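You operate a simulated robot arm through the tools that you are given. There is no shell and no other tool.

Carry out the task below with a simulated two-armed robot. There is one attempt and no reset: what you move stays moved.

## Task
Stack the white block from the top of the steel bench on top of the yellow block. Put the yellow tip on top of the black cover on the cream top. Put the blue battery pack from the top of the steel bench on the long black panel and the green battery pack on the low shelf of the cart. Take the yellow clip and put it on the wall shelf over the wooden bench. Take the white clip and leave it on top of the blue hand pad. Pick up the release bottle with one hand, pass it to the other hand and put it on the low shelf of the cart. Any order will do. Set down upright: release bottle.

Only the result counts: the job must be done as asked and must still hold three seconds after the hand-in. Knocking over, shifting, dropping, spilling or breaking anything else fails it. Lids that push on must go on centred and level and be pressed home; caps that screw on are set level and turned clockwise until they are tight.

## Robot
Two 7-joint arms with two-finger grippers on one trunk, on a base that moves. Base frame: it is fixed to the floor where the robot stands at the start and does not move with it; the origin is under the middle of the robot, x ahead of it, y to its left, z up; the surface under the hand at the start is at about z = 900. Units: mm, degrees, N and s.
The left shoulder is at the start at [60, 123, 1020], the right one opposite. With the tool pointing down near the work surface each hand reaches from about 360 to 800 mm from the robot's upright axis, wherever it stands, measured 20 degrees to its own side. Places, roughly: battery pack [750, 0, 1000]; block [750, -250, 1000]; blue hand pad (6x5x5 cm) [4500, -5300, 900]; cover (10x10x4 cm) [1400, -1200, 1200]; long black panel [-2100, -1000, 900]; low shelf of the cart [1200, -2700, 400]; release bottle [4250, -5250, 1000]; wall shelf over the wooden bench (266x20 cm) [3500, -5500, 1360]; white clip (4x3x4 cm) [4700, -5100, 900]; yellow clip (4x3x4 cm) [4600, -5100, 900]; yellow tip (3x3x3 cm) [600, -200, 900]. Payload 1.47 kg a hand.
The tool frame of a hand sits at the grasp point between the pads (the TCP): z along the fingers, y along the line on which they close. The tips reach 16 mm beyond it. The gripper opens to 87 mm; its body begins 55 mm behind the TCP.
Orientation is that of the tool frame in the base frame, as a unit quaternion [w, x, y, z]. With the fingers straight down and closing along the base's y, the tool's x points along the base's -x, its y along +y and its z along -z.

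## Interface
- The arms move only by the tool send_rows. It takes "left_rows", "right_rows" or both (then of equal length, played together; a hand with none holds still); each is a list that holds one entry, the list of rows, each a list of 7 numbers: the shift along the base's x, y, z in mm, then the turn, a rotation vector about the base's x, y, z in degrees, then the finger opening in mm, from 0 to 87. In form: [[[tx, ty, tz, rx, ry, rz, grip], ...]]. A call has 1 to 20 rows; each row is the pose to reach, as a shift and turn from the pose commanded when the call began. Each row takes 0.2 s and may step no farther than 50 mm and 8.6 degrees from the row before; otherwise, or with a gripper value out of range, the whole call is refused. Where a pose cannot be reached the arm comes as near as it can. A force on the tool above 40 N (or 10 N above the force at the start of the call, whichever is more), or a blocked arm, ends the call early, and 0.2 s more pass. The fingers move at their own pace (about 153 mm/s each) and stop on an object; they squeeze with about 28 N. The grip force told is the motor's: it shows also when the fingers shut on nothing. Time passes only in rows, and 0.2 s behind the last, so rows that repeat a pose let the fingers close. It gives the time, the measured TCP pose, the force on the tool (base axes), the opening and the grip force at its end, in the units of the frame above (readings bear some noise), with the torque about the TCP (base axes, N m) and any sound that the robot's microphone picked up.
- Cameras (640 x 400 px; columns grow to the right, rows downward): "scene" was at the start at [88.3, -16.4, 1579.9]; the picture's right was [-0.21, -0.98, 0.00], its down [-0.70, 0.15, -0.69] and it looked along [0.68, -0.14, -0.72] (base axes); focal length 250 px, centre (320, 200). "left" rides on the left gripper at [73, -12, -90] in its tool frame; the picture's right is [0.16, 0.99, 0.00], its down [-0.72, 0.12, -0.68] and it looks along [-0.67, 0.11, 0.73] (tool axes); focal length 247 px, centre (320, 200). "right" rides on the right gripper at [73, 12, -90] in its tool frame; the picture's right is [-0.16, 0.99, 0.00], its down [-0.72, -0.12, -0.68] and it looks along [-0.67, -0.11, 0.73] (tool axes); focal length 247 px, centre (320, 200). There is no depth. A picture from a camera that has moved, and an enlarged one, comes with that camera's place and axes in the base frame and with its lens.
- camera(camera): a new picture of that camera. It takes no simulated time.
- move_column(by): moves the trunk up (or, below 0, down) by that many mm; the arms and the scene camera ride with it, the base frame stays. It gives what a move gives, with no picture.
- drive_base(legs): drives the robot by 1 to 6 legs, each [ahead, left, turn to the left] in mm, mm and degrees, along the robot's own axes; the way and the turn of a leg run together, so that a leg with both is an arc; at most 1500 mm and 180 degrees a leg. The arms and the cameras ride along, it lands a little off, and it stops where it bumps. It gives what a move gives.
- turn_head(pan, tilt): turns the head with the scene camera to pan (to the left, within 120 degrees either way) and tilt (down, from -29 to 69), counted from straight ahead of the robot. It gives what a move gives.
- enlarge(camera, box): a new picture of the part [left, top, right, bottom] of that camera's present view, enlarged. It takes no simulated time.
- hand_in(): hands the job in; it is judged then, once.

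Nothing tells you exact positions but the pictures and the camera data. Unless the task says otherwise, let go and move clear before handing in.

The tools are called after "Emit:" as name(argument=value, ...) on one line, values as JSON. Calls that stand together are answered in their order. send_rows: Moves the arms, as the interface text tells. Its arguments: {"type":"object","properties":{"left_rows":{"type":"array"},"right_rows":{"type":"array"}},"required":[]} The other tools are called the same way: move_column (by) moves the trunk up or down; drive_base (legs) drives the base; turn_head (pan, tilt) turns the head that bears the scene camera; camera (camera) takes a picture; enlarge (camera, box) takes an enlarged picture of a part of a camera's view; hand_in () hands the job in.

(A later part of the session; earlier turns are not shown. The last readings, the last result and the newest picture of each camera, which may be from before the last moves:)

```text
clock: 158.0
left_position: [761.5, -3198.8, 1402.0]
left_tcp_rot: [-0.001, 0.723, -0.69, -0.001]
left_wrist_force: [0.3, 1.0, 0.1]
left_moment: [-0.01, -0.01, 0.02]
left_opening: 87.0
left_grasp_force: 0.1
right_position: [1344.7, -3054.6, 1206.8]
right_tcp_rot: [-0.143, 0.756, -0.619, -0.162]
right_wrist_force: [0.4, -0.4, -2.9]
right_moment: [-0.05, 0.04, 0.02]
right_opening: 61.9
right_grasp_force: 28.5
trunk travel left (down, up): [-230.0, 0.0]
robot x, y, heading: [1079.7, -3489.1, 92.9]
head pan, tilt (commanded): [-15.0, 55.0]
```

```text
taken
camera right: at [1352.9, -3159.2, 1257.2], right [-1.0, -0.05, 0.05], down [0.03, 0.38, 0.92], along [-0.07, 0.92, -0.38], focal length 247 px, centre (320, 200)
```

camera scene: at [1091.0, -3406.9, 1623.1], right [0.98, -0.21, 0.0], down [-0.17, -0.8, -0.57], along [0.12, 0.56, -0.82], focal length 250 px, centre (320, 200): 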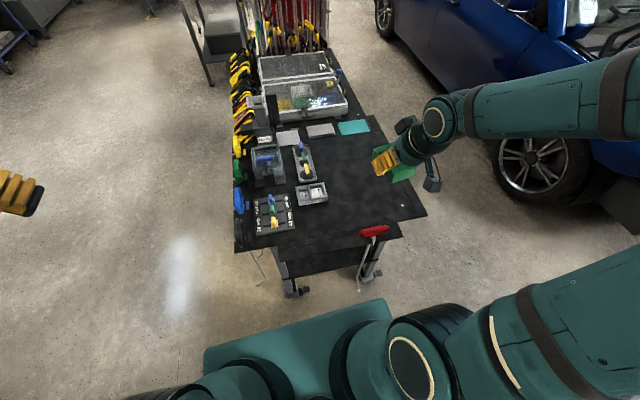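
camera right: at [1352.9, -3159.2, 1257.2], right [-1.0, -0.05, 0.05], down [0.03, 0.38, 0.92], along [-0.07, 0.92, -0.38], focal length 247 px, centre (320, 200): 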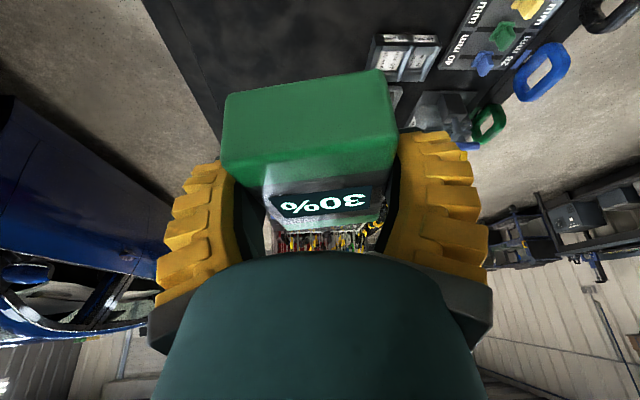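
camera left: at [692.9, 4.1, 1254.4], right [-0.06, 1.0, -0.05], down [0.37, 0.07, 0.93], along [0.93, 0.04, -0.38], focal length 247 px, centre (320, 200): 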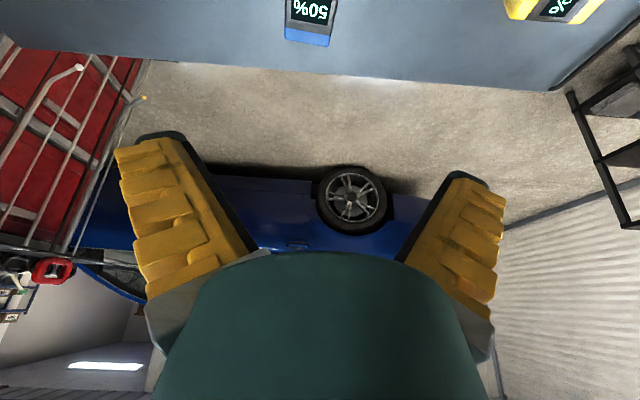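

I can see the end of the cart: the low shelf's near edge is at y≈-2995, with a side ledge above it (z≈750) and a rod at x≈1370–1390. Free entry is around x≈1180. I'll back up about 80 mm, line up, and place the hand in front of the opening.

Emit:
drive_base(legs=[[-80, 0, -2.8]])

Emit:
send_rows(right_rows=[[[-30, -5, -10, 0, 0, -1.5, 0], [-65, -10, -20, 0, 0, -3, 0], [-100, -15, -30, 0, 0, -4.5, 0], [-135, -20, -40, 0, 0, -6, 0], [-165, -25, -50, 0, 0, -8, 0], [-165, -25, -50, 0, 0, -8, 0]]])

Emit:
turn_head(pan=-5, tilt=55)

Emit:
camera(camera="scene")

```text
clock: 159.1
left_position: [777.7, -3261.9, 1402.1]
left_tcp_rot: [0.0, -0.706, 0.709, 0.0]
left_wrist_force: [0.1, 0.1, 0.3]
left_moment: [0.02, 0.04, 0.03]
left_opening: 87.1
left_grasp_force: 0.0
right_position: [1368.2, -3147.8, 1207.7]
right_tcp_rot: [-0.148, 0.74, -0.637, -0.159]
right_wrist_force: [0.4, -1.0, -2.1]
right_moment: [0.01, 0.0, 0.0]
right_opening: 62.1
right_grasp_force: 28.3
trunk travel left (down, up): [-230.0, 0.0]
robot x, y, heading: [1078.1, -3568.4, 89.7]
head pan, tilt (commanded): [-15.0, 55.0]
```

```text
clock: 160.5
left_position: [776.8, -3262.0, 1401.7]
left_tcp_rot: [0.001, -0.706, 0.708, 0.001]
left_wrist_force: [-0.1, -0.1, -0.2]
left_moment: [0.0, 0.04, 0.02]
left_opening: 87.2
left_grasp_force: 0.0
right_position: [1202.6, -3174.4, 1156.9]
right_tcp_rot: [-0.158, 0.695, -0.686, -0.148]
right_wrist_force: [0.7, 0.3, -3.5]
right_moment: [0.0, 0.01, 0.01]
right_opening: 62.2
right_grasp_force: 28.0
trunk travel left (down, up): [-230.0, 0.0]
robot x, y, heading: [1077.1, -3564.8, 89.6]
head pan, tilt (commanded): [-15.0, 55.0]
```

```text
clock: 161.2
left_position: [778.6, -3262.3, 1403.0]
left_tcp_rot: [0.0, -0.706, 0.708, 0.0]
left_wrist_force: [-0.5, 0.7, -0.4]
left_moment: [0.02, -0.01, 0.0]
left_opening: 86.8
left_grasp_force: 0.0
right_position: [1202.0, -3173.9, 1156.3]
right_tcp_rot: [-0.158, 0.693, -0.687, -0.148]
right_wrist_force: [0.3, 0.1, -2.9]
right_moment: [0.0, -0.03, 0.01]
right_opening: 62.1
right_grasp_force: 27.8
trunk travel left (down, up): [-230.0, 0.0]
robot x, y, heading: [1080.8, -3568.0, 90.0]
head pan, tilt (commanded): [-5.0, 55.0]
```

```text
taken
camera scene: at [1084.3, -3484.0, 1623.0], right [1.0, -0.09, 0.0], down [-0.07, -0.82, -0.57], along [0.05, 0.57, -0.82], focal length 250 px, centre (320, 200)
```

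scene: 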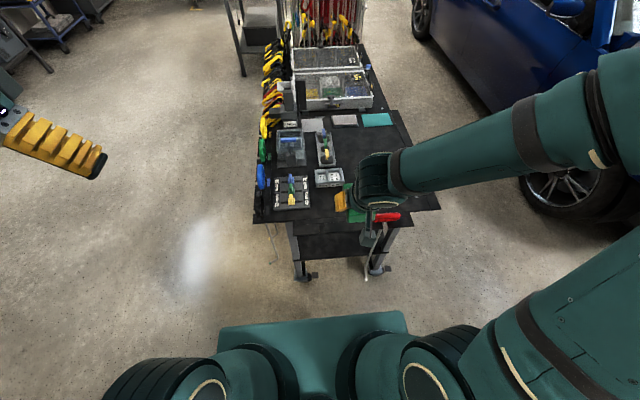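

Emit:
enlarge(camera="scene", box=[240, 190, 450, 300])

Emit:
camera(camera="right")

```text
3.05 times, centred on (345, 245) of scene
camera zoom: at [1084.3, -3484.0, 1623.0], right [1.0, -0.09, 0.0], down [-0.07, -0.82, -0.57], along [0.05, 0.57, -0.82], focal length 763 px, centre (244, 63)
```

zoom: 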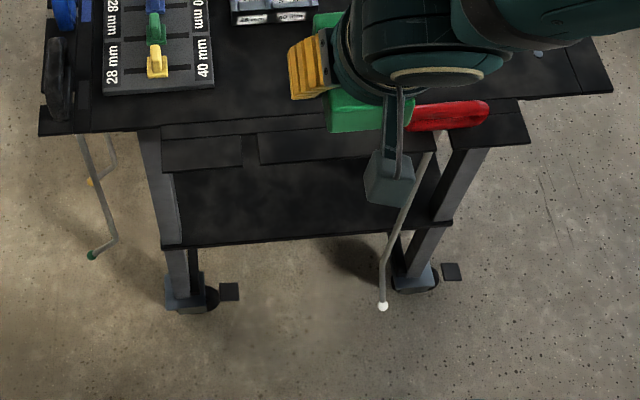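

```text
taken
camera right: at [1190.7, -3278.3, 1206.5], right [-0.99, 0.14, 0.05], down [0.1, 0.37, 0.92], along [0.11, 0.92, -0.38], focal length 247 px, centre (320, 200)
```

right: 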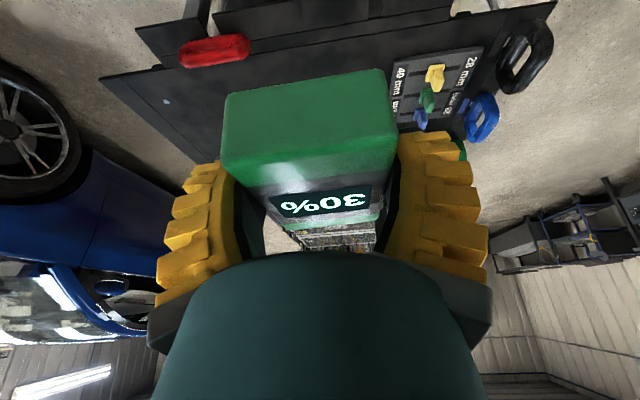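

Recomputing from two views: the cart top and ledge are at z≈875 with the ledge's edge at y≈-3096, and the rod hangs near x≈1335, y≈-3100. I'll use x=1150, staying outside the ledge while lowering the trunk.

Emit:
send_rows(right_rows=[[[-20, -3, 0, 0, 0, 0, 0], [-40, -6, 0, 0, 0, 0, 0], [-52, -8, 0, 0, 0, 0, 0]]])

Emit:
move_column(by=-225)

Emit:
send_rows(right_rows=[[[0, 0, -45, 0, 0, 0, 0], [0, 0, -90, 0, 0, 0, 0], [0, 0, -135, 0, 0, 0, 0], [0, 0, -180, 0, 0, 0, 0], [0, 0, -180, 0, 0, 0, 0]]])

Emit:
camera(camera="right")

Emit:
camera(camera="scene")

```text
clock: 162.0
left_position: [778.1, -3262.4, 1401.9]
left_tcp_rot: [-0.001, -0.706, 0.708, 0.0]
left_wrist_force: [-0.2, -0.3, -0.2]
left_moment: [-0.02, 0.0, 0.01]
left_opening: 87.2
left_grasp_force: 0.1
right_position: [1149.0, -3180.2, 1156.3]
right_tcp_rot: [-0.158, 0.693, -0.688, -0.148]
right_wrist_force: [-0.2, -0.1, -2.4]
right_moment: [-0.01, 0.02, -0.01]
right_opening: 61.8
right_grasp_force: 29.0
trunk travel left (down, up): [-230.0, 0.0]
robot x, y, heading: [1077.2, -3566.6, 89.7]
head pan, tilt (commanded): [-5.0, 55.0]
```

```text
clock: 164.4
left_position: [778.5, -3261.6, 1178.0]
left_tcp_rot: [-0.001, -0.705, 0.709, 0.0]
left_wrist_force: [-0.1, 0.0, 0.3]
left_moment: [-0.01, -0.02, 0.03]
left_opening: 87.2
left_grasp_force: 0.0
right_position: [1150.0, -3180.1, 930.9]
right_tcp_rot: [-0.158, 0.694, -0.687, -0.148]
right_wrist_force: [-0.1, -0.3, -3.1]
right_moment: [-0.03, 0.01, 0.0]
right_opening: 62.1
right_grasp_force: 28.0
trunk travel left (down, up): [-5.0, 225.0]
robot x, y, heading: [1076.8, -3566.1, 89.7]
head pan, tilt (commanded): [-5.0, 55.0]
```

```text
clock: 165.6
left_position: [777.8, -3262.3, 1176.8]
left_tcp_rot: [0.0, -0.706, 0.709, 0.001]
left_wrist_force: [0.1, 0.9, -0.4]
left_moment: [0.0, 0.0, 0.0]
left_opening: 86.9
left_grasp_force: 0.0
right_position: [1151.0, -3178.5, 749.4]
right_tcp_rot: [-0.158, 0.694, -0.687, -0.149]
right_wrist_force: [-0.1, 0.4, -2.6]
right_moment: [-0.03, 0.02, -0.02]
right_opening: 61.9
right_grasp_force: 28.0
right hand out of reach, approached as far as the arm can: row 2, 3
trunk travel left (down, up): [-5.0, 225.0]
robot x, y, heading: [1084.3, -3566.4, 89.9]
head pan, tilt (commanded): [-5.0, 55.0]
```

```text
taken
camera right: at [1138.9, -3282.8, 799.7], right [-0.99, 0.14, 0.05], down [0.1, 0.37, 0.92], along [0.11, 0.92, -0.38], focal length 247 px, centre (320, 200)
```

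right: 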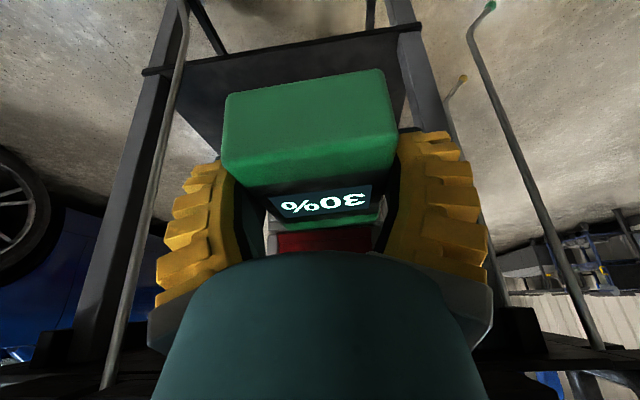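

```text
taken
camera scene: at [1084.1, -3484.5, 1398.1], right [1.0, -0.09, 0.0], down [-0.07, -0.82, -0.57], along [0.05, 0.57, -0.82], focal length 250 px, centre (320, 200)
```

scene: 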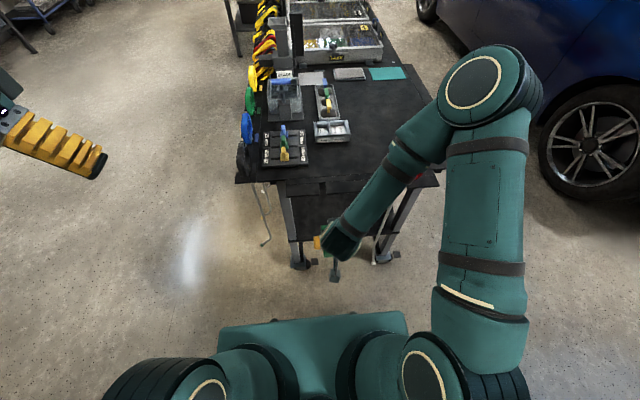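

The folded elbow would swing over the cart here, so I won't force it. The cart's far (+x) side may be free of rods; I'll raise the hand and look at that corridor.

Emit:
send_rows(right_rows=[[[0, 0, 45, 0, 0, 0, 0], [0, 0, 90, 0, 0, 0, 0], [0, 0, 135, 0, 0, 0, 0], [0, 0, 180, 0, 0, 0, 0], [0, 0, 225, 0, 0, 0, 0]]])

Emit:
move_column(by=150)

Emit:
turn_head(pan=-35, tilt=25)

Emit:
camera(camera="scene")

```text
clock: 166.8
left_position: [778.0, -3261.9, 1177.7]
left_tcp_rot: [0.001, -0.706, 0.709, 0.0]
left_wrist_force: [-0.7, 0.1, 0.5]
left_moment: [0.0, -0.02, 0.04]
left_opening: 87.1
left_grasp_force: 0.0
right_position: [1150.9, -3177.8, 976.8]
right_tcp_rot: [-0.158, 0.694, -0.687, -0.149]
right_wrist_force: [0.4, -0.9, -3.2]
right_moment: [-0.03, -0.01, -0.01]
right_opening: 61.9
right_grasp_force: 27.8
right hand out of reach, approached as far as the arm can: row 1, 2
trunk travel left (down, up): [-5.0, 225.0]
robot x, y, heading: [1076.9, -3564.5, 89.8]
head pan, tilt (commanded): [-5.0, 55.0]
```

```text
clock: 168.5
left_position: [778.5, -3260.2, 1328.0]
left_tcp_rot: [0.0, -0.706, 0.708, -0.001]
left_wrist_force: [-0.4, 0.7, 0.7]
left_moment: [-0.02, -0.01, 0.02]
left_opening: 87.0
left_grasp_force: 0.1
right_position: [1150.8, -3176.4, 1125.9]
right_tcp_rot: [-0.159, 0.693, -0.687, -0.148]
right_wrist_force: [0.2, -0.2, -3.6]
right_moment: [-0.03, -0.01, 0.0]
right_opening: 61.7
right_grasp_force: 27.7
trunk travel left (down, up): [-155.0, 75.0]
robot x, y, heading: [1077.8, -3561.5, 89.7]
head pan, tilt (commanded): [-5.0, 55.0]
```

```text
clock: 169.5
left_position: [778.2, -3260.2, 1326.5]
left_tcp_rot: [0.001, -0.706, 0.708, 0.0]
left_wrist_force: [-0.2, -0.2, 0.3]
left_moment: [0.01, -0.02, -0.01]
left_opening: 87.0
left_grasp_force: 0.0
right_position: [1151.5, -3175.9, 1125.2]
right_tcp_rot: [-0.158, 0.693, -0.687, -0.149]
right_wrist_force: [-0.2, -0.2, -3.3]
right_moment: [-0.03, -0.01, 0.01]
right_opening: 62.1
right_grasp_force: 28.0
trunk travel left (down, up): [-155.0, 75.0]
robot x, y, heading: [1078.3, -3569.2, 89.9]
head pan, tilt (commanded): [-35.0, 25.0]
```

```text
taken
camera scene: at [1131.0, -3480.5, 1592.0], right [0.82, -0.58, 0.0], down [-0.24, -0.35, -0.91], along [0.52, 0.74, -0.42], focal length 250 px, centre (320, 200)
```

scene: 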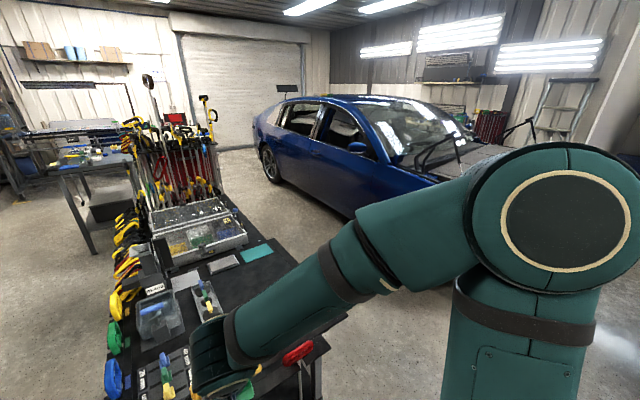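

Emit:
send_rows(right_rows=[[[40, 5, 15, 0, 0, 0, 0], [80, 10, 30, 0, 0, 0, 0], [120, 15, 45, 0, 0, 0, 0], [160, 20, 60, 0, 0, 0, 0], [200, 25, 75, 0, 0, 0, 0]]])

Emit:
drive_base(legs=[[0, -1080, 0], [0, 0, 90]])

Emit:
turn_head(pan=-25, tilt=30)

Emit:
camera(camera="scene")

```text
clock: 170.7
left_position: [778.9, -3262.2, 1327.3]
left_tcp_rot: [0.001, -0.706, 0.708, 0.0]
left_wrist_force: [0.2, -0.6, -0.1]
left_moment: [0.02, 0.02, 0.0]
left_opening: 86.9
left_grasp_force: 0.1
right_position: [1353.4, -3151.9, 1201.2]
right_tcp_rot: [-0.158, 0.693, -0.688, -0.148]
right_wrist_force: [-0.1, 0.4, -2.9]
right_moment: [0.02, 0.01, 0.01]
right_opening: 62.0
right_grasp_force: 28.2
trunk travel left (down, up): [-155.0, 75.0]
robot x, y, heading: [1077.3, -3568.2, 89.3]
head pan, tilt (commanded): [-35.0, 25.0]
```

```text
clock: 184.3
left_position: [1862.3, -3884.0, 1325.8]
left_tcp_rot: [0.0, 1.0, 0.02, 0.0]
left_wrist_force: [-0.9, -0.4, 0.0]
left_moment: [-0.02, 0.01, -0.01]
left_opening: 87.0
left_grasp_force: 0.2
right_position: [1728.1, -3315.5, 1201.2]
right_tcp_rot: [-0.003, 0.976, 0.025, -0.217]
right_wrist_force: [-0.1, 0.3, -3.4]
right_moment: [-0.03, -0.05, 0.0]
right_opening: 61.7
right_grasp_force: 28.1
trunk travel left (down, up): [-155.0, 75.0]
robot x, y, heading: [2152.6, -3571.6, -177.6]
head pan, tilt (commanded): [-35.0, 25.0]
```

```text
clock: 185.1
left_position: [1862.0, -3883.4, 1327.6]
left_tcp_rot: [0.0, 1.0, 0.02, -0.001]
left_wrist_force: [-0.1, 0.6, 0.3]
left_moment: [0.03, 0.02, 0.01]
left_opening: 87.0
left_grasp_force: 0.2
right_position: [1729.8, -3315.3, 1201.8]
right_tcp_rot: [-0.002, 0.976, 0.025, -0.216]
right_wrist_force: [0.1, 0.3, -2.9]
right_moment: [0.02, -0.01, 0.0]
right_opening: 62.1
right_grasp_force: 27.4
trunk travel left (down, up): [-155.0, 75.0]
robot x, y, heading: [2155.0, -3572.4, -177.3]
head pan, tilt (commanded): [-25.0, 30.0]
```

```text
taken
camera scene: at [2060.4, -3536.1, 1584.1], right [0.39, 0.92, 0.0], down [0.46, -0.19, -0.87], along [-0.8, 0.34, -0.5], focal length 250 px, centre (320, 200)
```

scene: 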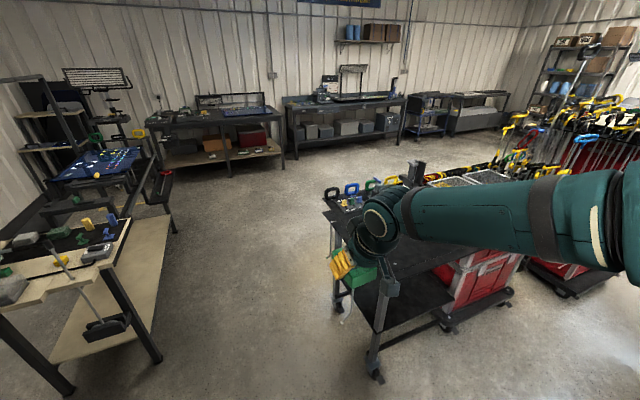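

This far side of the cart looks open, with no rods. I'll move along to face it squarely.

Emit:
drive_base(legs=[[0, 0, -2.7], [0, -780, 0]])

Emit:
turn_head(pan=0, tilt=45)

Emit:
camera(camera="scene")

```text
clock: 192.6
left_position: [1856.1, -3095.8, 1326.2]
left_tcp_rot: [0.0, 1.0, -0.012, 0.0]
left_wrist_force: [0.2, -0.6, 0.1]
left_moment: [0.01, 0.03, -0.01]
left_opening: 87.0
left_grasp_force: 0.1
right_position: [1759.8, -2518.4, 1201.7]
right_tcp_rot: [-0.01, 0.976, -0.007, -0.217]
right_wrist_force: [-0.3, -0.4, -3.1]
right_moment: [-0.01, -0.03, 0.03]
right_opening: 61.8
right_grasp_force: 28.0
trunk travel left (down, up): [-155.0, 75.0]
robot x, y, heading: [2166.3, -2803.6, 178.5]
head pan, tilt (commanded): [-25.0, 30.0]
```

```text
clock: 193.5
left_position: [1855.2, -3094.7, 1327.3]
left_tcp_rot: [0.0, 1.0, -0.012, 0.0]
left_wrist_force: [-0.2, -0.3, -0.2]
left_moment: [0.0, 0.01, 0.01]
left_opening: 87.2
left_grasp_force: 0.1
right_position: [1759.1, -2518.7, 1201.9]
right_tcp_rot: [-0.01, 0.976, -0.006, -0.217]
right_wrist_force: [-0.2, 0.4, -2.7]
right_moment: [0.0, -0.06, -0.03]
right_opening: 61.7
right_grasp_force: 28.1
trunk travel left (down, up): [-155.0, 75.0]
robot x, y, heading: [2164.3, -2804.1, 178.8]
head pan, tilt (commanded): [0.0, 45.0]
```

```text
taken
camera scene: at [2075.1, -2798.8, 1561.5], right [0.03, 1.0, 0.0], down [0.71, -0.02, -0.71], along [-0.71, 0.02, -0.71], focal length 250 px, centre (320, 200)
```

scene: 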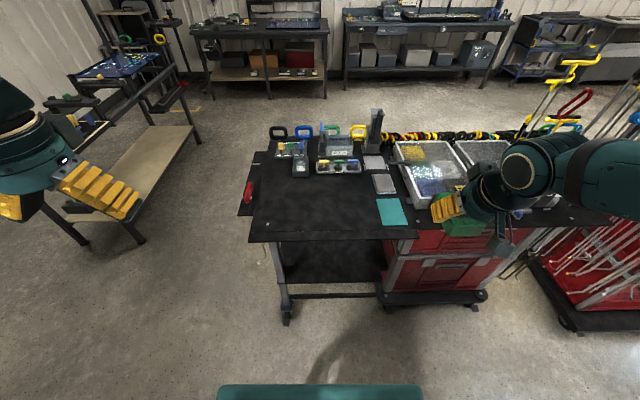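

This side is open: the low shelf spans y -2967 to -2469 with its near edge at x≈1494, and the top's edge is at x≈1582 (z≈880). I'll back up slightly and bring the hand in front of the opening.

Emit:
drive_base(legs=[[-20, 0, 1.3]])

Emit:
send_rows(right_rows=[[[-10, -40, -10, 0, 0, 0, 0], [-20, -80, -20, 0, 0, 0, 0], [-35, -120, -30, 0, 0, 0, 0], [-50, -155, -40, 0, 0, 0, 0], [-65, -175, -50, 0, 0, 0, 0], [-65, -175, -50, 0, 0, 0, 0]]])

Emit:
move_column(by=-155)

Emit:
camera(camera="scene")

```text
clock: 194.3
left_position: [1882.7, -3102.3, 1326.5]
left_tcp_rot: [-0.001, 1.0, -0.001, 0.0]
left_wrist_force: [0.0, 0.0, -0.4]
left_moment: [0.01, -0.01, 0.02]
left_opening: 86.8
left_grasp_force: 0.1
right_position: [1772.7, -2528.6, 1201.8]
right_tcp_rot: [-0.006, 0.976, 0.006, -0.217]
right_wrist_force: [-0.2, 0.9, -2.7]
right_moment: [-0.02, 0.02, 0.01]
right_opening: 61.9
right_grasp_force: 28.2
trunk travel left (down, up): [-155.0, 75.0]
robot x, y, heading: [2187.5, -2801.3, 179.9]
head pan, tilt (commanded): [0.0, 45.0]
```

```text
clock: 195.7
left_position: [1883.4, -3101.7, 1327.0]
left_tcp_rot: [0.0, 1.0, -0.001, -0.001]
left_wrist_force: [0.1, -0.2, -0.6]
left_moment: [-0.02, 0.02, -0.04]
left_opening: 87.1
left_grasp_force: 0.1
right_position: [1708.4, -2702.4, 1152.1]
right_tcp_rot: [-0.007, 0.976, 0.006, -0.216]
right_wrist_force: [-0.5, 0.2, -3.4]
right_moment: [-0.03, -0.07, 0.0]
right_opening: 61.6
right_grasp_force: 27.8
trunk travel left (down, up): [-155.0, 75.0]
robot x, y, heading: [2185.6, -2802.3, 179.9]
head pan, tilt (commanded): [0.0, 45.0]
```

```text
clock: 197.5
left_position: [1882.1, -3103.1, 1171.8]
left_tcp_rot: [-0.001, 1.0, -0.001, 0.0]
left_wrist_force: [0.2, -0.3, 1.0]
left_moment: [-0.02, 0.02, -0.01]
left_opening: 86.9
left_grasp_force: 0.1
right_position: [1707.8, -2702.0, 996.7]
right_tcp_rot: [-0.007, 0.976, 0.005, -0.217]
right_wrist_force: [0.4, -0.6, -2.7]
right_moment: [0.03, -0.01, -0.02]
right_opening: 61.9
right_grasp_force: 28.3
trunk travel left (down, up): [0.0, 230.0]
robot x, y, heading: [2189.5, -2800.7, 179.9]
head pan, tilt (commanded): [0.0, 45.0]
```

```text
taken
camera scene: at [2094.9, -2801.3, 1406.6], right [0.0, 1.0, 0.0], down [0.71, 0.0, -0.71], along [-0.71, 0.0, -0.71], focal length 250 px, centre (320, 200)
```

scene: 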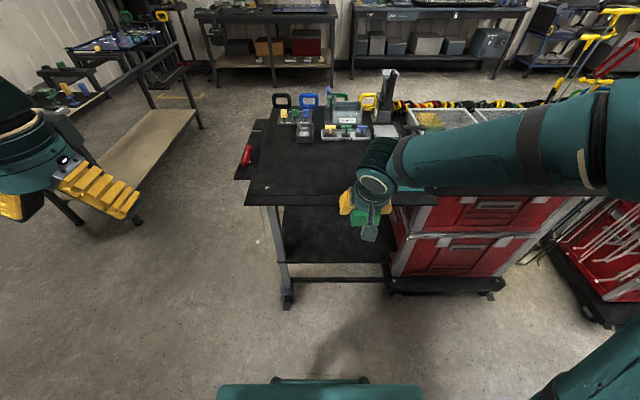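

Emit:
send_rows(right_rows=[[[0, 2, -45, 0, 0, 0, 0], [0, 4, -90, 0, 0, 0, 0], [0, 6, -135, 0, 0, 0, 0], [0, 8, -180, 0, 0, 0, 0], [0, 10, -225, 0, 0, 0, 0], [0, 10, -270, 0, 0, 0, 0], [0, 10, -270, 0, 0, 0, 0]]])

Emit:
camera(camera="scene")

Emit:
camera(camera="right")

```text
clock: 199.1
left_position: [1883.1, -3103.3, 1172.9]
left_tcp_rot: [0.0, 1.0, -0.001, -0.001]
left_wrist_force: [0.1, 0.4, 0.3]
left_moment: [0.04, -0.01, 0.01]
left_opening: 87.2
left_grasp_force: 0.1
right_position: [1705.8, -2693.9, 726.6]
right_tcp_rot: [-0.007, 0.976, 0.006, -0.217]
right_wrist_force: [-0.2, 0.4, -2.7]
right_moment: [0.0, -0.04, -0.02]
right_opening: 61.6
right_grasp_force: 28.8
trunk travel left (down, up): [0.0, 230.0]
robot x, y, heading: [2187.9, -2804.7, 179.9]
head pan, tilt (commanded): [0.0, 45.0]
```

```text
taken
camera scene: at [2095.0, -2801.5, 1406.5], right [0.0, 1.0, 0.0], down [0.71, 0.0, -0.71], along [-0.71, 0.0, -0.71], focal length 250 px, centre (320, 200)
```

scene: 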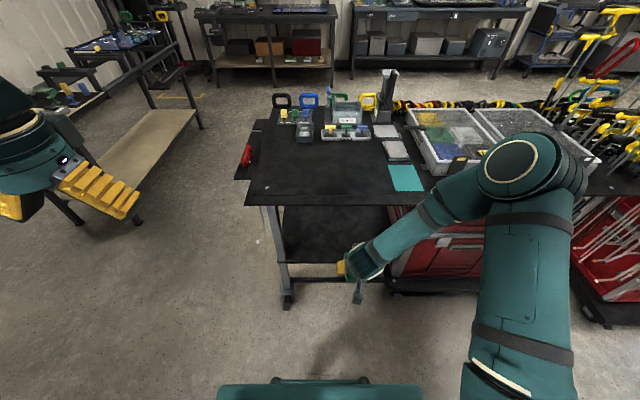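

```text
taken
camera right: at [1811.1, -2705.7, 777.0], right [-0.14, -0.99, 0.05], down [-0.37, 0.1, 0.92], along [-0.92, 0.11, -0.38], focal length 247 px, centre (320, 200)
```

right: 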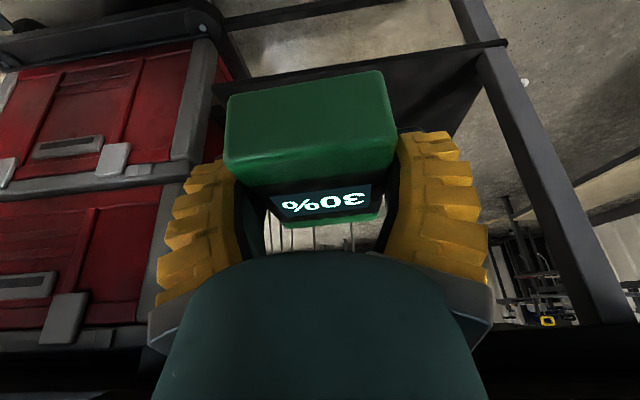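

The raised elbow and forearm would brush the cart top's edge with this steep grip. Better: set the battery down on the clear part of the cart's top near the edge, regrasp it with a flatter tool, then insert it low. Raising and moving over the top.

Emit:
send_rows(right_rows=[[[0, -5, 45, 0, 0, 0, 0], [0, -12, 90, 0, 0, 0, 0], [0, -20, 135, 0, 0, 0, 0], [0, -30, 180, 0, 0, 0, 0], [0, -40, 225, 0, 0, 0, 0], [-30, -45, 240, 0, 0, 0, 0], [-75, -45, 240, 0, 0, 0, 0], [-120, -45, 240, 0, 0, 0, 0], [-150, -45, 240, 0, 0, 0, 0], [-173, -45, 240, 0, 0, 0, 0], [-173, -45, 240, 0, 0, 0, 0]]])

Emit:
camera(camera="right")

Emit:
camera(camera="scene")

```text
clock: 201.5
left_position: [1882.3, -3101.5, 1172.5]
left_tcp_rot: [0.0, 1.0, -0.001, 0.0]
left_wrist_force: [0.3, 0.2, -0.1]
left_moment: [-0.02, -0.01, -0.01]
left_opening: 87.0
left_grasp_force: 0.0
right_position: [1534.1, -2738.7, 964.7]
right_tcp_rot: [-0.007, 0.976, 0.006, -0.216]
right_wrist_force: [0.9, 0.4, -2.9]
right_moment: [0.01, -0.07, -0.01]
right_opening: 61.7
right_grasp_force: 28.3
trunk travel left (down, up): [0.0, 230.0]
robot x, y, heading: [2186.6, -2805.2, 180.0]
head pan, tilt (commanded): [0.0, 45.0]
```

```text
taken
camera right: at [1638.5, -2750.1, 1014.8], right [-0.13, -0.99, 0.05], down [-0.37, 0.1, 0.92], along [-0.92, 0.11, -0.38], focal length 247 px, centre (320, 200)
```

right: 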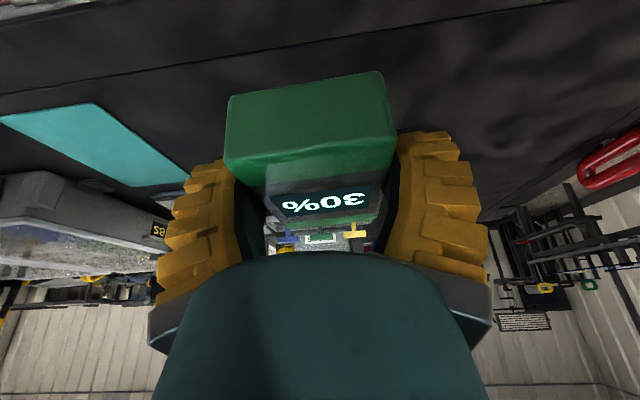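

```text
taken
camera scene: at [2094.9, -2801.3, 1406.5], right [0.0, 1.0, 0.0], down [0.71, 0.0, -0.71], along [-0.71, 0.0, -0.71], focal length 250 px, centre (320, 200)
```

scene: 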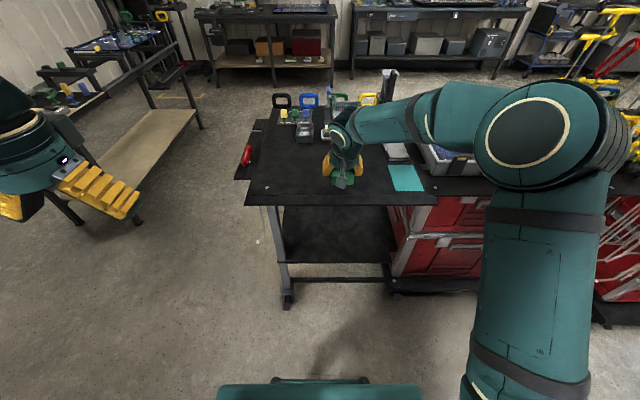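

Emit:
enlarge(camera="right", box=[0, 0, 640, 200])

Emit:
enlarge(camera="scene", box=[230, 90, 450, 290])

```text
1.00 times, centred on (320, 100) of right (not enlarged: the box is as wide or as high as the picture)
camera zoom: at [1638.5, -2750.1, 1014.8], right [-0.13, -0.99, 0.05], down [-0.37, 0.1, 0.92], along [-0.92, 0.11, -0.38], focal length 247 px, centre (320, 300)
```

zoom: 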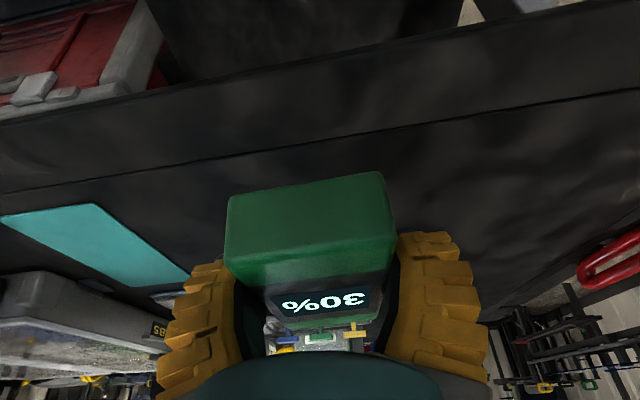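

```text
2.00 times, centred on (340, 190) of scene
camera zoom: at [2094.9, -2801.3, 1406.5], right [0.0, 1.0, 0.0], down [0.71, 0.0, -0.71], along [-0.71, 0.0, -0.71], focal length 501 px, centre (280, 220)
```

zoom: 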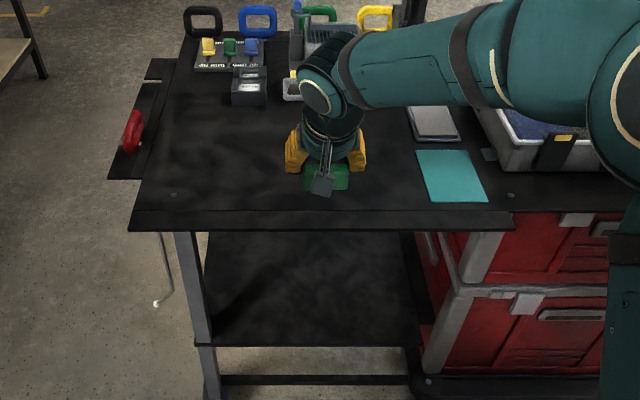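

The top has a narrow strip along its edge (x≈1545–1585), so I'll put the battery on the flat top just inside of it, at TCP x≈1500. Lowering carefully.

Emit:
send_rows(right_rows=[[[-17, 0, -15, 0, 0, 0, 0], [-34, 0, -30, 0, 0, 0, 0], [-34, 0, -42, 0, 0, 0, 0], [-34, 0, -50, 0, 0, 0, 0], [-34, 0, -50, 0, 0, 0, 0]]])

Emit:
enlarge(camera="scene", box=[300, 110, 420, 220])

Emit:
camera(camera="right")

```text
clock: 202.7
left_position: [1881.7, -3103.4, 1172.2]
left_tcp_rot: [0.0, 1.0, 0.0, -0.001]
left_wrist_force: [-0.1, 0.3, 0.1]
left_moment: [-0.04, 0.0, -0.02]
left_opening: 87.2
left_grasp_force: 0.1
right_position: [1500.7, -2738.8, 916.6]
right_tcp_rot: [-0.007, 0.976, 0.005, -0.216]
right_wrist_force: [-0.8, 0.4, -3.3]
right_moment: [0.01, -0.04, -0.01]
right_opening: 61.7
right_grasp_force: 28.2
trunk travel left (down, up): [0.0, 230.0]
robot x, y, heading: [2188.8, -2804.2, 179.9]
head pan, tilt (commanded): [0.0, 45.0]
```

```text
3.64 times, centred on (360, 165) of scene
camera zoom: at [2094.7, -2801.3, 1406.5], right [0.0, 1.0, 0.0], down [0.71, 0.0, -0.71], along [-0.71, 0.0, -0.71], focal length 911 px, centre (174, 327)
```

zoom: 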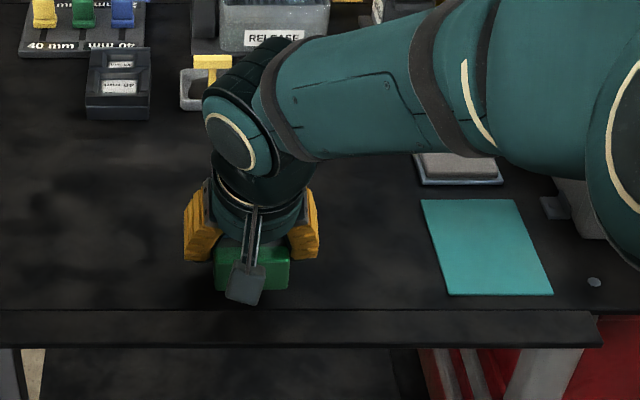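

```text
taken
camera right: at [1605.0, -2749.6, 965.9], right [-0.14, -0.99, 0.05], down [-0.37, 0.1, 0.92], along [-0.92, 0.11, -0.38], focal length 247 px, centre (320, 200)
```

right: 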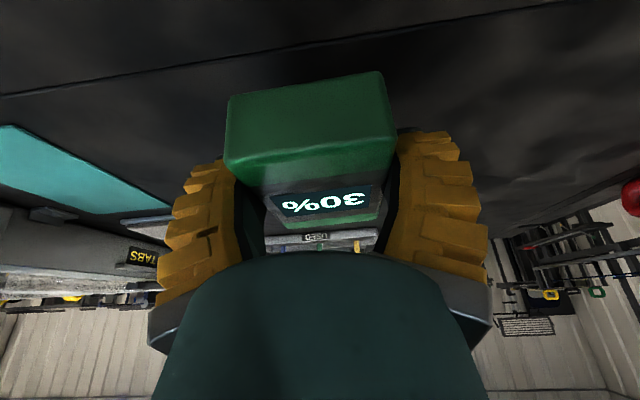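

Emit:
send_rows(right_rows=[[[0, 0, -3, 0, 0, 0, 0], [0, 0, -6, 0, 0, 0, 0], [0, 0, -6, 0, 0, 0, 0]]])

Emit:
send_rows(right_rows=[[[0, 0, -2, 0, 0, 0, 0], [0, 0, -4, 0, 0, 0, 0], [0, 0, -4, 0, 0, 0, 0]]])

```text
clock: 203.5
left_position: [1883.0, -3103.5, 1171.8]
left_tcp_rot: [0.0, 1.0, -0.002, 0.0]
left_wrist_force: [0.2, 0.2, 0.3]
left_moment: [-0.01, -0.02, -0.01]
left_opening: 86.9
left_grasp_force: 0.1
right_position: [1499.8, -2738.9, 910.8]
right_tcp_rot: [-0.007, 0.976, 0.006, -0.217]
right_wrist_force: [-0.1, 0.4, -2.9]
right_moment: [0.0, -0.02, 0.03]
right_opening: 61.9
right_grasp_force: 28.1
trunk travel left (down, up): [0.0, 230.0]
robot x, y, heading: [2189.5, -2803.2, 180.4]
head pan, tilt (commanded): [0.0, 45.0]
```

```text
clock: 204.3
left_position: [1882.2, -3102.5, 1172.7]
left_tcp_rot: [0.0, 1.0, -0.002, 0.0]
left_wrist_force: [-0.9, -0.9, -0.8]
left_moment: [0.02, 0.02, -0.01]
left_opening: 86.8
left_grasp_force: 0.0
right_position: [1500.1, -2738.0, 905.6]
right_tcp_rot: [-0.007, 0.976, 0.005, -0.216]
right_wrist_force: [-0.9, 0.1, -3.2]
right_moment: [-0.03, -0.06, 0.02]
right_opening: 61.8
right_grasp_force: 28.1
trunk travel left (down, up): [0.0, 230.0]
robot x, y, heading: [2185.3, -2800.1, 179.9]
head pan, tilt (commanded): [0.0, 45.0]
```

Emit:
send_rows(right_rows=[[[0, 0, -2, 0, 0, 0, 0], [0, 0, -4, 0, 0, 0, 0], [0, 0, -4, 0, 0, 0, 0]]])

Emit:
send_rows(right_rows=[[[0, 0, -2, 0, 0, 0, 0], [0, 0, -4, 0, 0, 0, 0], [0, 0, -4, 0, 0, 0, 0]]])

```text
clock: 205.1
left_position: [1883.0, -3102.3, 1172.4]
left_tcp_rot: [0.0, 1.0, -0.001, 0.0]
left_wrist_force: [-0.6, -0.5, -0.8]
left_moment: [0.0, -0.03, -0.02]
left_opening: 87.2
left_grasp_force: 0.0
right_position: [1500.2, -2738.2, 903.3]
right_tcp_rot: [-0.007, 0.976, 0.006, -0.217]
right_wrist_force: [-0.7, -0.5, -3.5]
right_moment: [-0.05, -0.06, 0.0]
right_opening: 61.7
right_grasp_force: 28.0
trunk travel left (down, up): [0.0, 230.0]
robot x, y, heading: [2185.8, -2804.7, 179.8]
head pan, tilt (commanded): [0.0, 45.0]
```

```text
clock: 205.9
left_position: [1882.7, -3103.3, 1172.3]
left_tcp_rot: [0.0, 1.0, -0.001, 0.0]
left_wrist_force: [0.2, -0.7, 0.8]
left_moment: [0.01, -0.06, 0.01]
left_opening: 87.0
left_grasp_force: 0.0
right_position: [1500.2, -2737.9, 898.6]
right_tcp_rot: [-0.006, 0.976, 0.006, -0.216]
right_wrist_force: [0.3, -0.1, -2.2]
right_moment: [-0.03, -0.02, -0.04]
right_opening: 61.5
right_grasp_force: 27.9
trunk travel left (down, up): [0.0, 230.0]
robot x, y, heading: [2188.5, -2801.3, 179.7]
head pan, tilt (commanded): [0.0, 45.0]
```

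Emit:
enlarge(camera="right", box=[160, 20, 460, 220])

Emit:
send_rows(right_rows=[[[0, 0, -2, 0, 0, 0, 0], [0, 0, -4, 0, 0, 0, 0], [0, 0, -4, 0, 0, 0, 0]]])

Emit:
send_rows(right_rows=[[[0, 0, -2, 0, 0, 0, 0], [0, 0, -4, 0, 0, 0, 0], [0, 0, -4, 0, 0, 0, 0]]])

```text
2.00 times, centred on (310, 120) of right
camera zoom: at [1604.2, -2748.3, 948.5], right [-0.14, -0.99, 0.05], down [-0.37, 0.1, 0.92], along [-0.92, 0.11, -0.38], focal length 494 px, centre (340, 360)
```

zoom: 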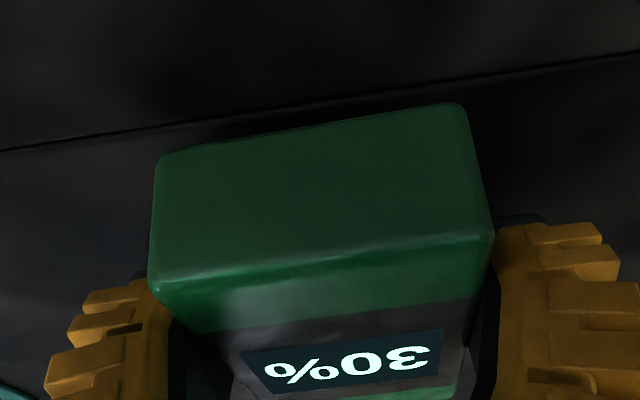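

```text
clock: 206.7
left_position: [1882.2, -3103.2, 1172.4]
left_tcp_rot: [0.0, 1.0, -0.001, 0.0]
left_wrist_force: [0.1, 0.0, -0.3]
left_moment: [0.0, -0.02, 0.0]
left_opening: 87.0
left_grasp_force: 0.0
right_position: [1500.6, -2737.8, 895.6]
right_tcp_rot: [-0.008, 0.976, 0.006, -0.216]
right_wrist_force: [0.5, 0.2, -2.8]
right_moment: [-0.01, -0.04, 0.01]
right_opening: 61.7
right_grasp_force: 27.9
trunk travel left (down, up): [0.0, 230.0]
robot x, y, heading: [2186.0, -2804.3, 179.8]
head pan, tilt (commanded): [0.0, 45.0]
```

```text
clock: 207.5
left_position: [1882.9, -3102.3, 1172.1]
left_tcp_rot: [-0.001, 1.0, -0.001, -0.001]
left_wrist_force: [0.4, -0.1, -0.8]
left_moment: [0.0, 0.0, -0.01]
left_opening: 87.1
left_grasp_force: 0.1
right_position: [1500.5, -2734.9, 890.0]
right_tcp_rot: [-0.007, 0.976, 0.005, -0.217]
right_wrist_force: [-0.8, 0.4, 0.5]
right_moment: [-0.07, 0.2, -0.06]
right_opening: 62.0
right_grasp_force: 28.3
trunk travel left (down, up): [0.0, 230.0]
robot x, y, heading: [2190.2, -2802.4, 179.7]
head pan, tilt (commanded): [0.0, 45.0]
```

Contact is starting (z≈890, so the top is at about 865). One more millimetre, then release and back out along the tool axis.

Emit:
send_rows(right_rows=[[[0, 0, -1, 0, 0, 0, 0], [0, 0, -1, 0, 0, 0, 60], [0, 0, -1, 0, 0, 0, 70], [0, 0, -1, 0, 0, 0, 80], [0, 0, -1, 0, 0, 0, 80], [10, 0, 22, 0, 0, 0, 80], [22, 0, 50, 0, 0, 0, 80], [40, 0, 90, 0, 0, 0, 80], [60, 0, 130, 0, 0, 0, 80]]])

Emit:
camera(camera="right")

Emit:
enlarge(camera="scene", box=[300, 110, 420, 220])

```text
clock: 209.5
left_position: [1884.0, -3102.3, 1172.1]
left_tcp_rot: [0.0, 1.0, 0.0, -0.001]
left_wrist_force: [-0.3, 0.1, 0.5]
left_moment: [0.0, -0.01, -0.02]
left_opening: 86.9
left_grasp_force: 0.0
right_position: [1561.7, -2738.5, 1023.7]
right_tcp_rot: [-0.007, 0.976, 0.006, -0.215]
right_wrist_force: [0.2, 0.2, 0.1]
right_moment: [-0.04, 0.04, -0.01]
right_opening: 81.6
right_grasp_force: 1.0
trunk travel left (down, up): [0.0, 230.0]
robot x, y, heading: [2187.1, -2800.9, 179.9]
head pan, tilt (commanded): [0.0, 45.0]
```

```text
taken
camera right: at [1666.4, -2749.5, 1072.0], right [-0.13, -0.99, 0.05], down [-0.37, 0.1, 0.92], along [-0.92, 0.11, -0.38], focal length 247 px, centre (320, 200)
```

right: 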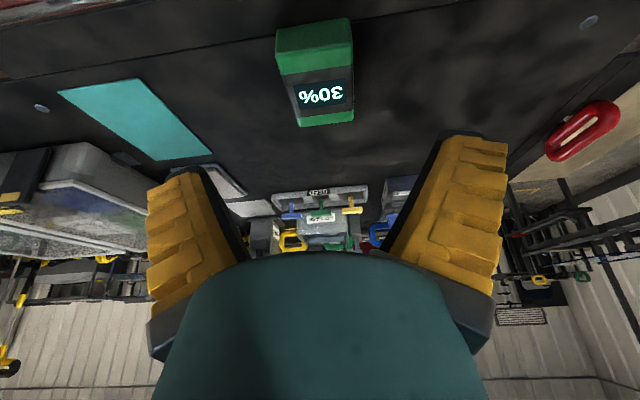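

```text
3.64 times, centred on (360, 165) of scene
camera zoom: at [2095.8, -2801.2, 1406.6], right [0.0, 1.0, 0.0], down [0.71, 0.0, -0.71], along [-0.71, 0.0, -0.71], focal length 911 px, centre (174, 327)
```

zoom: 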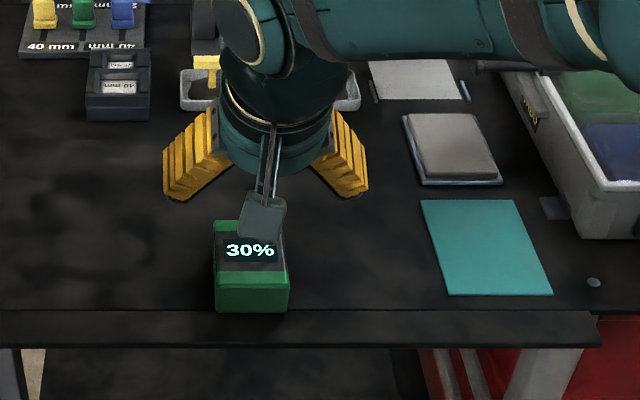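

The green pack is resting safely on the cart's top. I'll tilt the tool further (to about 45°) and regrasp from the edge side.

Emit:
send_rows(right_rows=[[[0, 0, -10, 0, 7, 0, 85], [0, 0, -25, 0, 14, 0, 85], [-3, 1, -45, 0, 20, 0, 85], [-6, 2, -65, 0, 20, 0, 85], [-9, 2, -81, 0, 20, 0, 85], [-9, 2, -81, 0, 20, 0, 85]]])

Emit:
camera(camera="right")

Emit:
camera(camera="scene")

```text
clock: 210.9
left_position: [1881.8, -3103.0, 1171.3]
left_tcp_rot: [0.001, 1.0, -0.001, -0.001]
left_wrist_force: [0.0, 0.7, 0.1]
left_moment: [0.01, 0.0, 0.01]
left_opening: 86.9
left_grasp_force: 0.1
right_position: [1551.8, -2736.2, 939.5]
right_tcp_rot: [-0.008, 0.924, 0.004, -0.383]
right_wrist_force: [-0.6, -0.2, 0.2]
right_moment: [-0.01, 0.0, -0.01]
right_opening: 85.6
right_grasp_force: 0.3
trunk travel left (down, up): [0.0, 230.0]
robot x, y, heading: [2185.7, -2804.7, 180.0]
head pan, tilt (commanded): [0.0, 45.0]
```

```text
taken
camera right: at [1666.9, -2747.7, 951.1], right [-0.11, -0.99, 0.09], down [-0.03, 0.1, 0.99], along [-0.99, 0.11, -0.04], focal length 247 px, centre (320, 200)
```

right: 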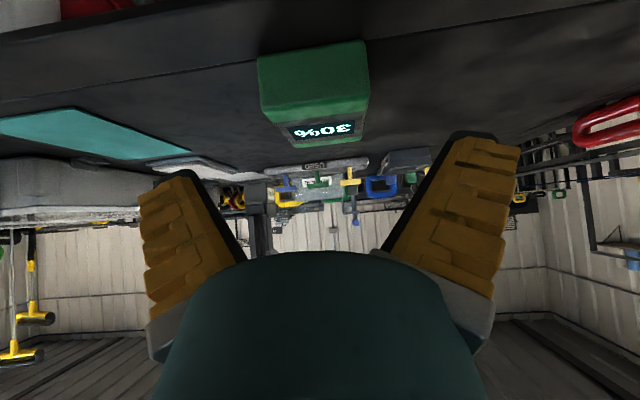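

```text
taken
camera scene: at [2095.0, -2801.2, 1406.5], right [0.0, 1.0, 0.0], down [0.71, 0.0, -0.71], along [-0.71, 0.0, -0.71], focal length 250 px, centre (320, 200)
```

scene: 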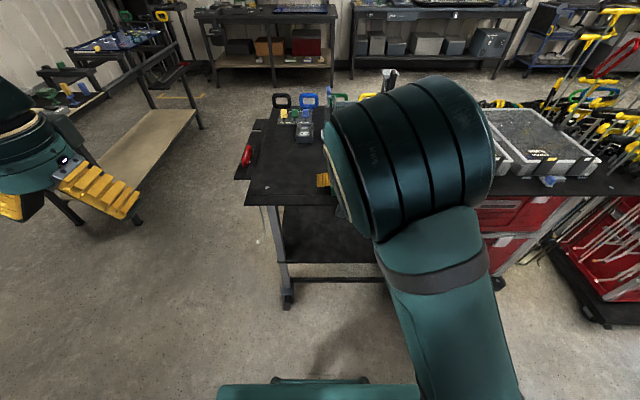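

Emit:
send_rows(right_rows=[[[-15, -0.5, -14, 0, 0, 0, 85], [-30, -0.5, -28, 0, 0, 0, 85], [-42, -1, -39, 0, 0, 0, 85], [-50, -1, -46, 0, 0, 0, 85], [-50, -1, -46, 0, 0, 0, 85]]])

Emit:
camera(camera="right")

```text
clock: 212.1
left_position: [1881.5, -3103.5, 1172.8]
left_tcp_rot: [0.0, 1.0, -0.001, -0.001]
left_wrist_force: [0.0, -0.1, -0.2]
left_moment: [0.02, 0.02, 0.02]
left_opening: 86.8
left_grasp_force: 0.1
right_position: [1501.8, -2737.8, 892.2]
right_tcp_rot: [-0.008, 0.924, 0.005, -0.383]
right_wrist_force: [-0.3, -0.2, 0.4]
right_moment: [-0.03, 0.02, 0.0]
right_opening: 85.6
right_grasp_force: 0.0
trunk travel left (down, up): [0.0, 230.0]
robot x, y, heading: [2185.9, -2802.4, 180.0]
head pan, tilt (commanded): [0.0, 45.0]
```

```text
taken
camera right: at [1617.4, -2750.0, 904.0], right [-0.11, -0.99, 0.09], down [-0.03, 0.1, 0.99], along [-0.99, 0.11, -0.04], focal length 247 px, centre (320, 200)
```

right: 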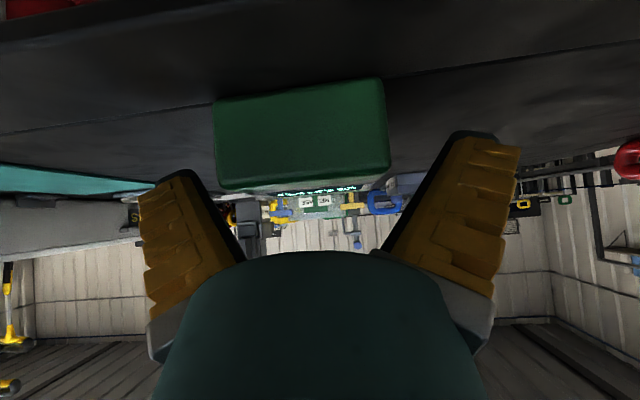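

Emit:
send_rows(right_rows=[[[0, 0, 0, 0, 0, 0, 75], [0, 0, 0, 0, 0, 0, 55], [0, 0, 0, 0, 0, 0, 30], [0, 0, 0, 0, 0, 0, 0], [0, 0, 0, 0, 0, 0, 0]]])

Emit:
send_rows(right_rows=[[[0, 0, 8, 0, 0, 0, 0], [0, 0, 20, 0, 0, 0, 0], [0, 0, 40, 0, 0, 0, 0], [20, 0, 60, 0, 0, 0, 0], [60, 0, 80, 0, 0, 0, 0], [105, 0, 85, 0, 0, 0, 0], [150, 0, 85, 0, 0, 0, 0], [190, 0, 85, 0, 0, 0, 0], [190, 0, 85, 0, 0, 0, 0]]])

Emit:
camera(camera="right")

Emit:
camera(camera="scene")

```text
clock: 213.3
left_position: [1882.2, -3103.4, 1172.2]
left_tcp_rot: [0.0, 1.0, -0.001, -0.001]
left_wrist_force: [-0.1, 1.0, 0.3]
left_moment: [0.0, -0.01, -0.03]
left_opening: 87.1
left_grasp_force: 0.1
right_position: [1502.0, -2738.1, 894.1]
right_tcp_rot: [-0.007, 0.924, 0.004, -0.383]
right_wrist_force: [-0.4, 1.1, 2.3]
right_moment: [-0.04, -0.21, 0.07]
right_opening: 62.4
right_grasp_force: 28.2
trunk travel left (down, up): [0.0, 230.0]
robot x, y, heading: [2187.7, -2803.4, 179.9]
head pan, tilt (commanded): [0.0, 45.0]
```

```text
clock: 215.3
left_position: [1882.4, -3103.2, 1172.2]
left_tcp_rot: [0.0, 1.0, -0.001, -0.001]
left_wrist_force: [-0.1, 0.6, -0.5]
left_moment: [0.03, 0.02, -0.01]
left_opening: 87.1
left_grasp_force: 0.0
right_position: [1692.8, -2732.2, 982.4]
right_tcp_rot: [-0.008, 0.924, 0.004, -0.382]
right_wrist_force: [-0.8, 0.5, -2.7]
right_moment: [0.03, -0.02, -0.03]
right_opening: 62.3
right_grasp_force: 28.0
trunk travel left (down, up): [0.0, 230.0]
robot x, y, heading: [2185.9, -2803.7, 179.8]
head pan, tilt (commanded): [0.0, 45.0]
```

```text
taken
camera right: at [1808.0, -2744.7, 993.4], right [-0.11, -0.99, 0.09], down [-0.03, 0.1, 0.99], along [-0.99, 0.11, -0.04], focal length 247 px, centre (320, 200)
```

right: 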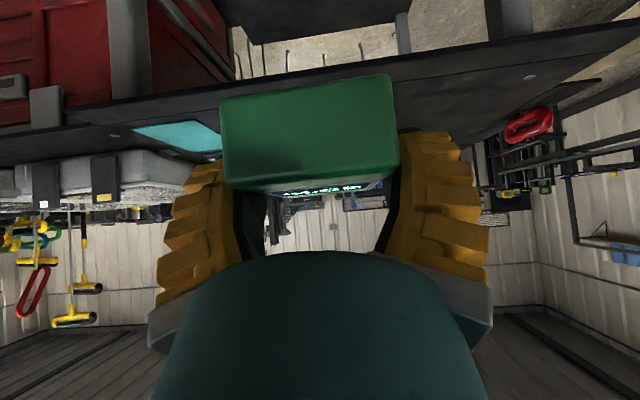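

```text
taken
camera scene: at [2094.3, -2801.4, 1406.4], right [0.0, 1.0, 0.0], down [0.71, 0.0, -0.71], along [-0.71, 0.0, -0.71], focal length 250 px, centre (320, 200)
```

scene: 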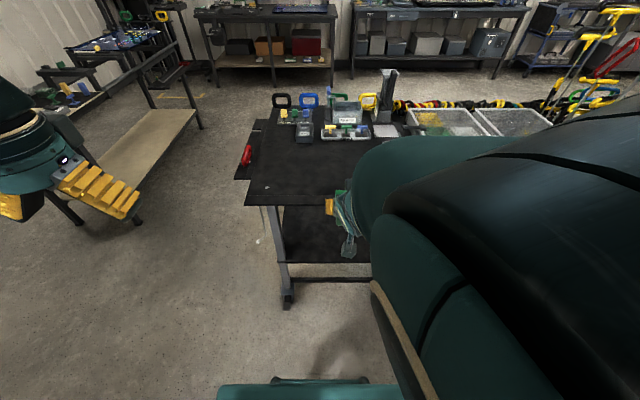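

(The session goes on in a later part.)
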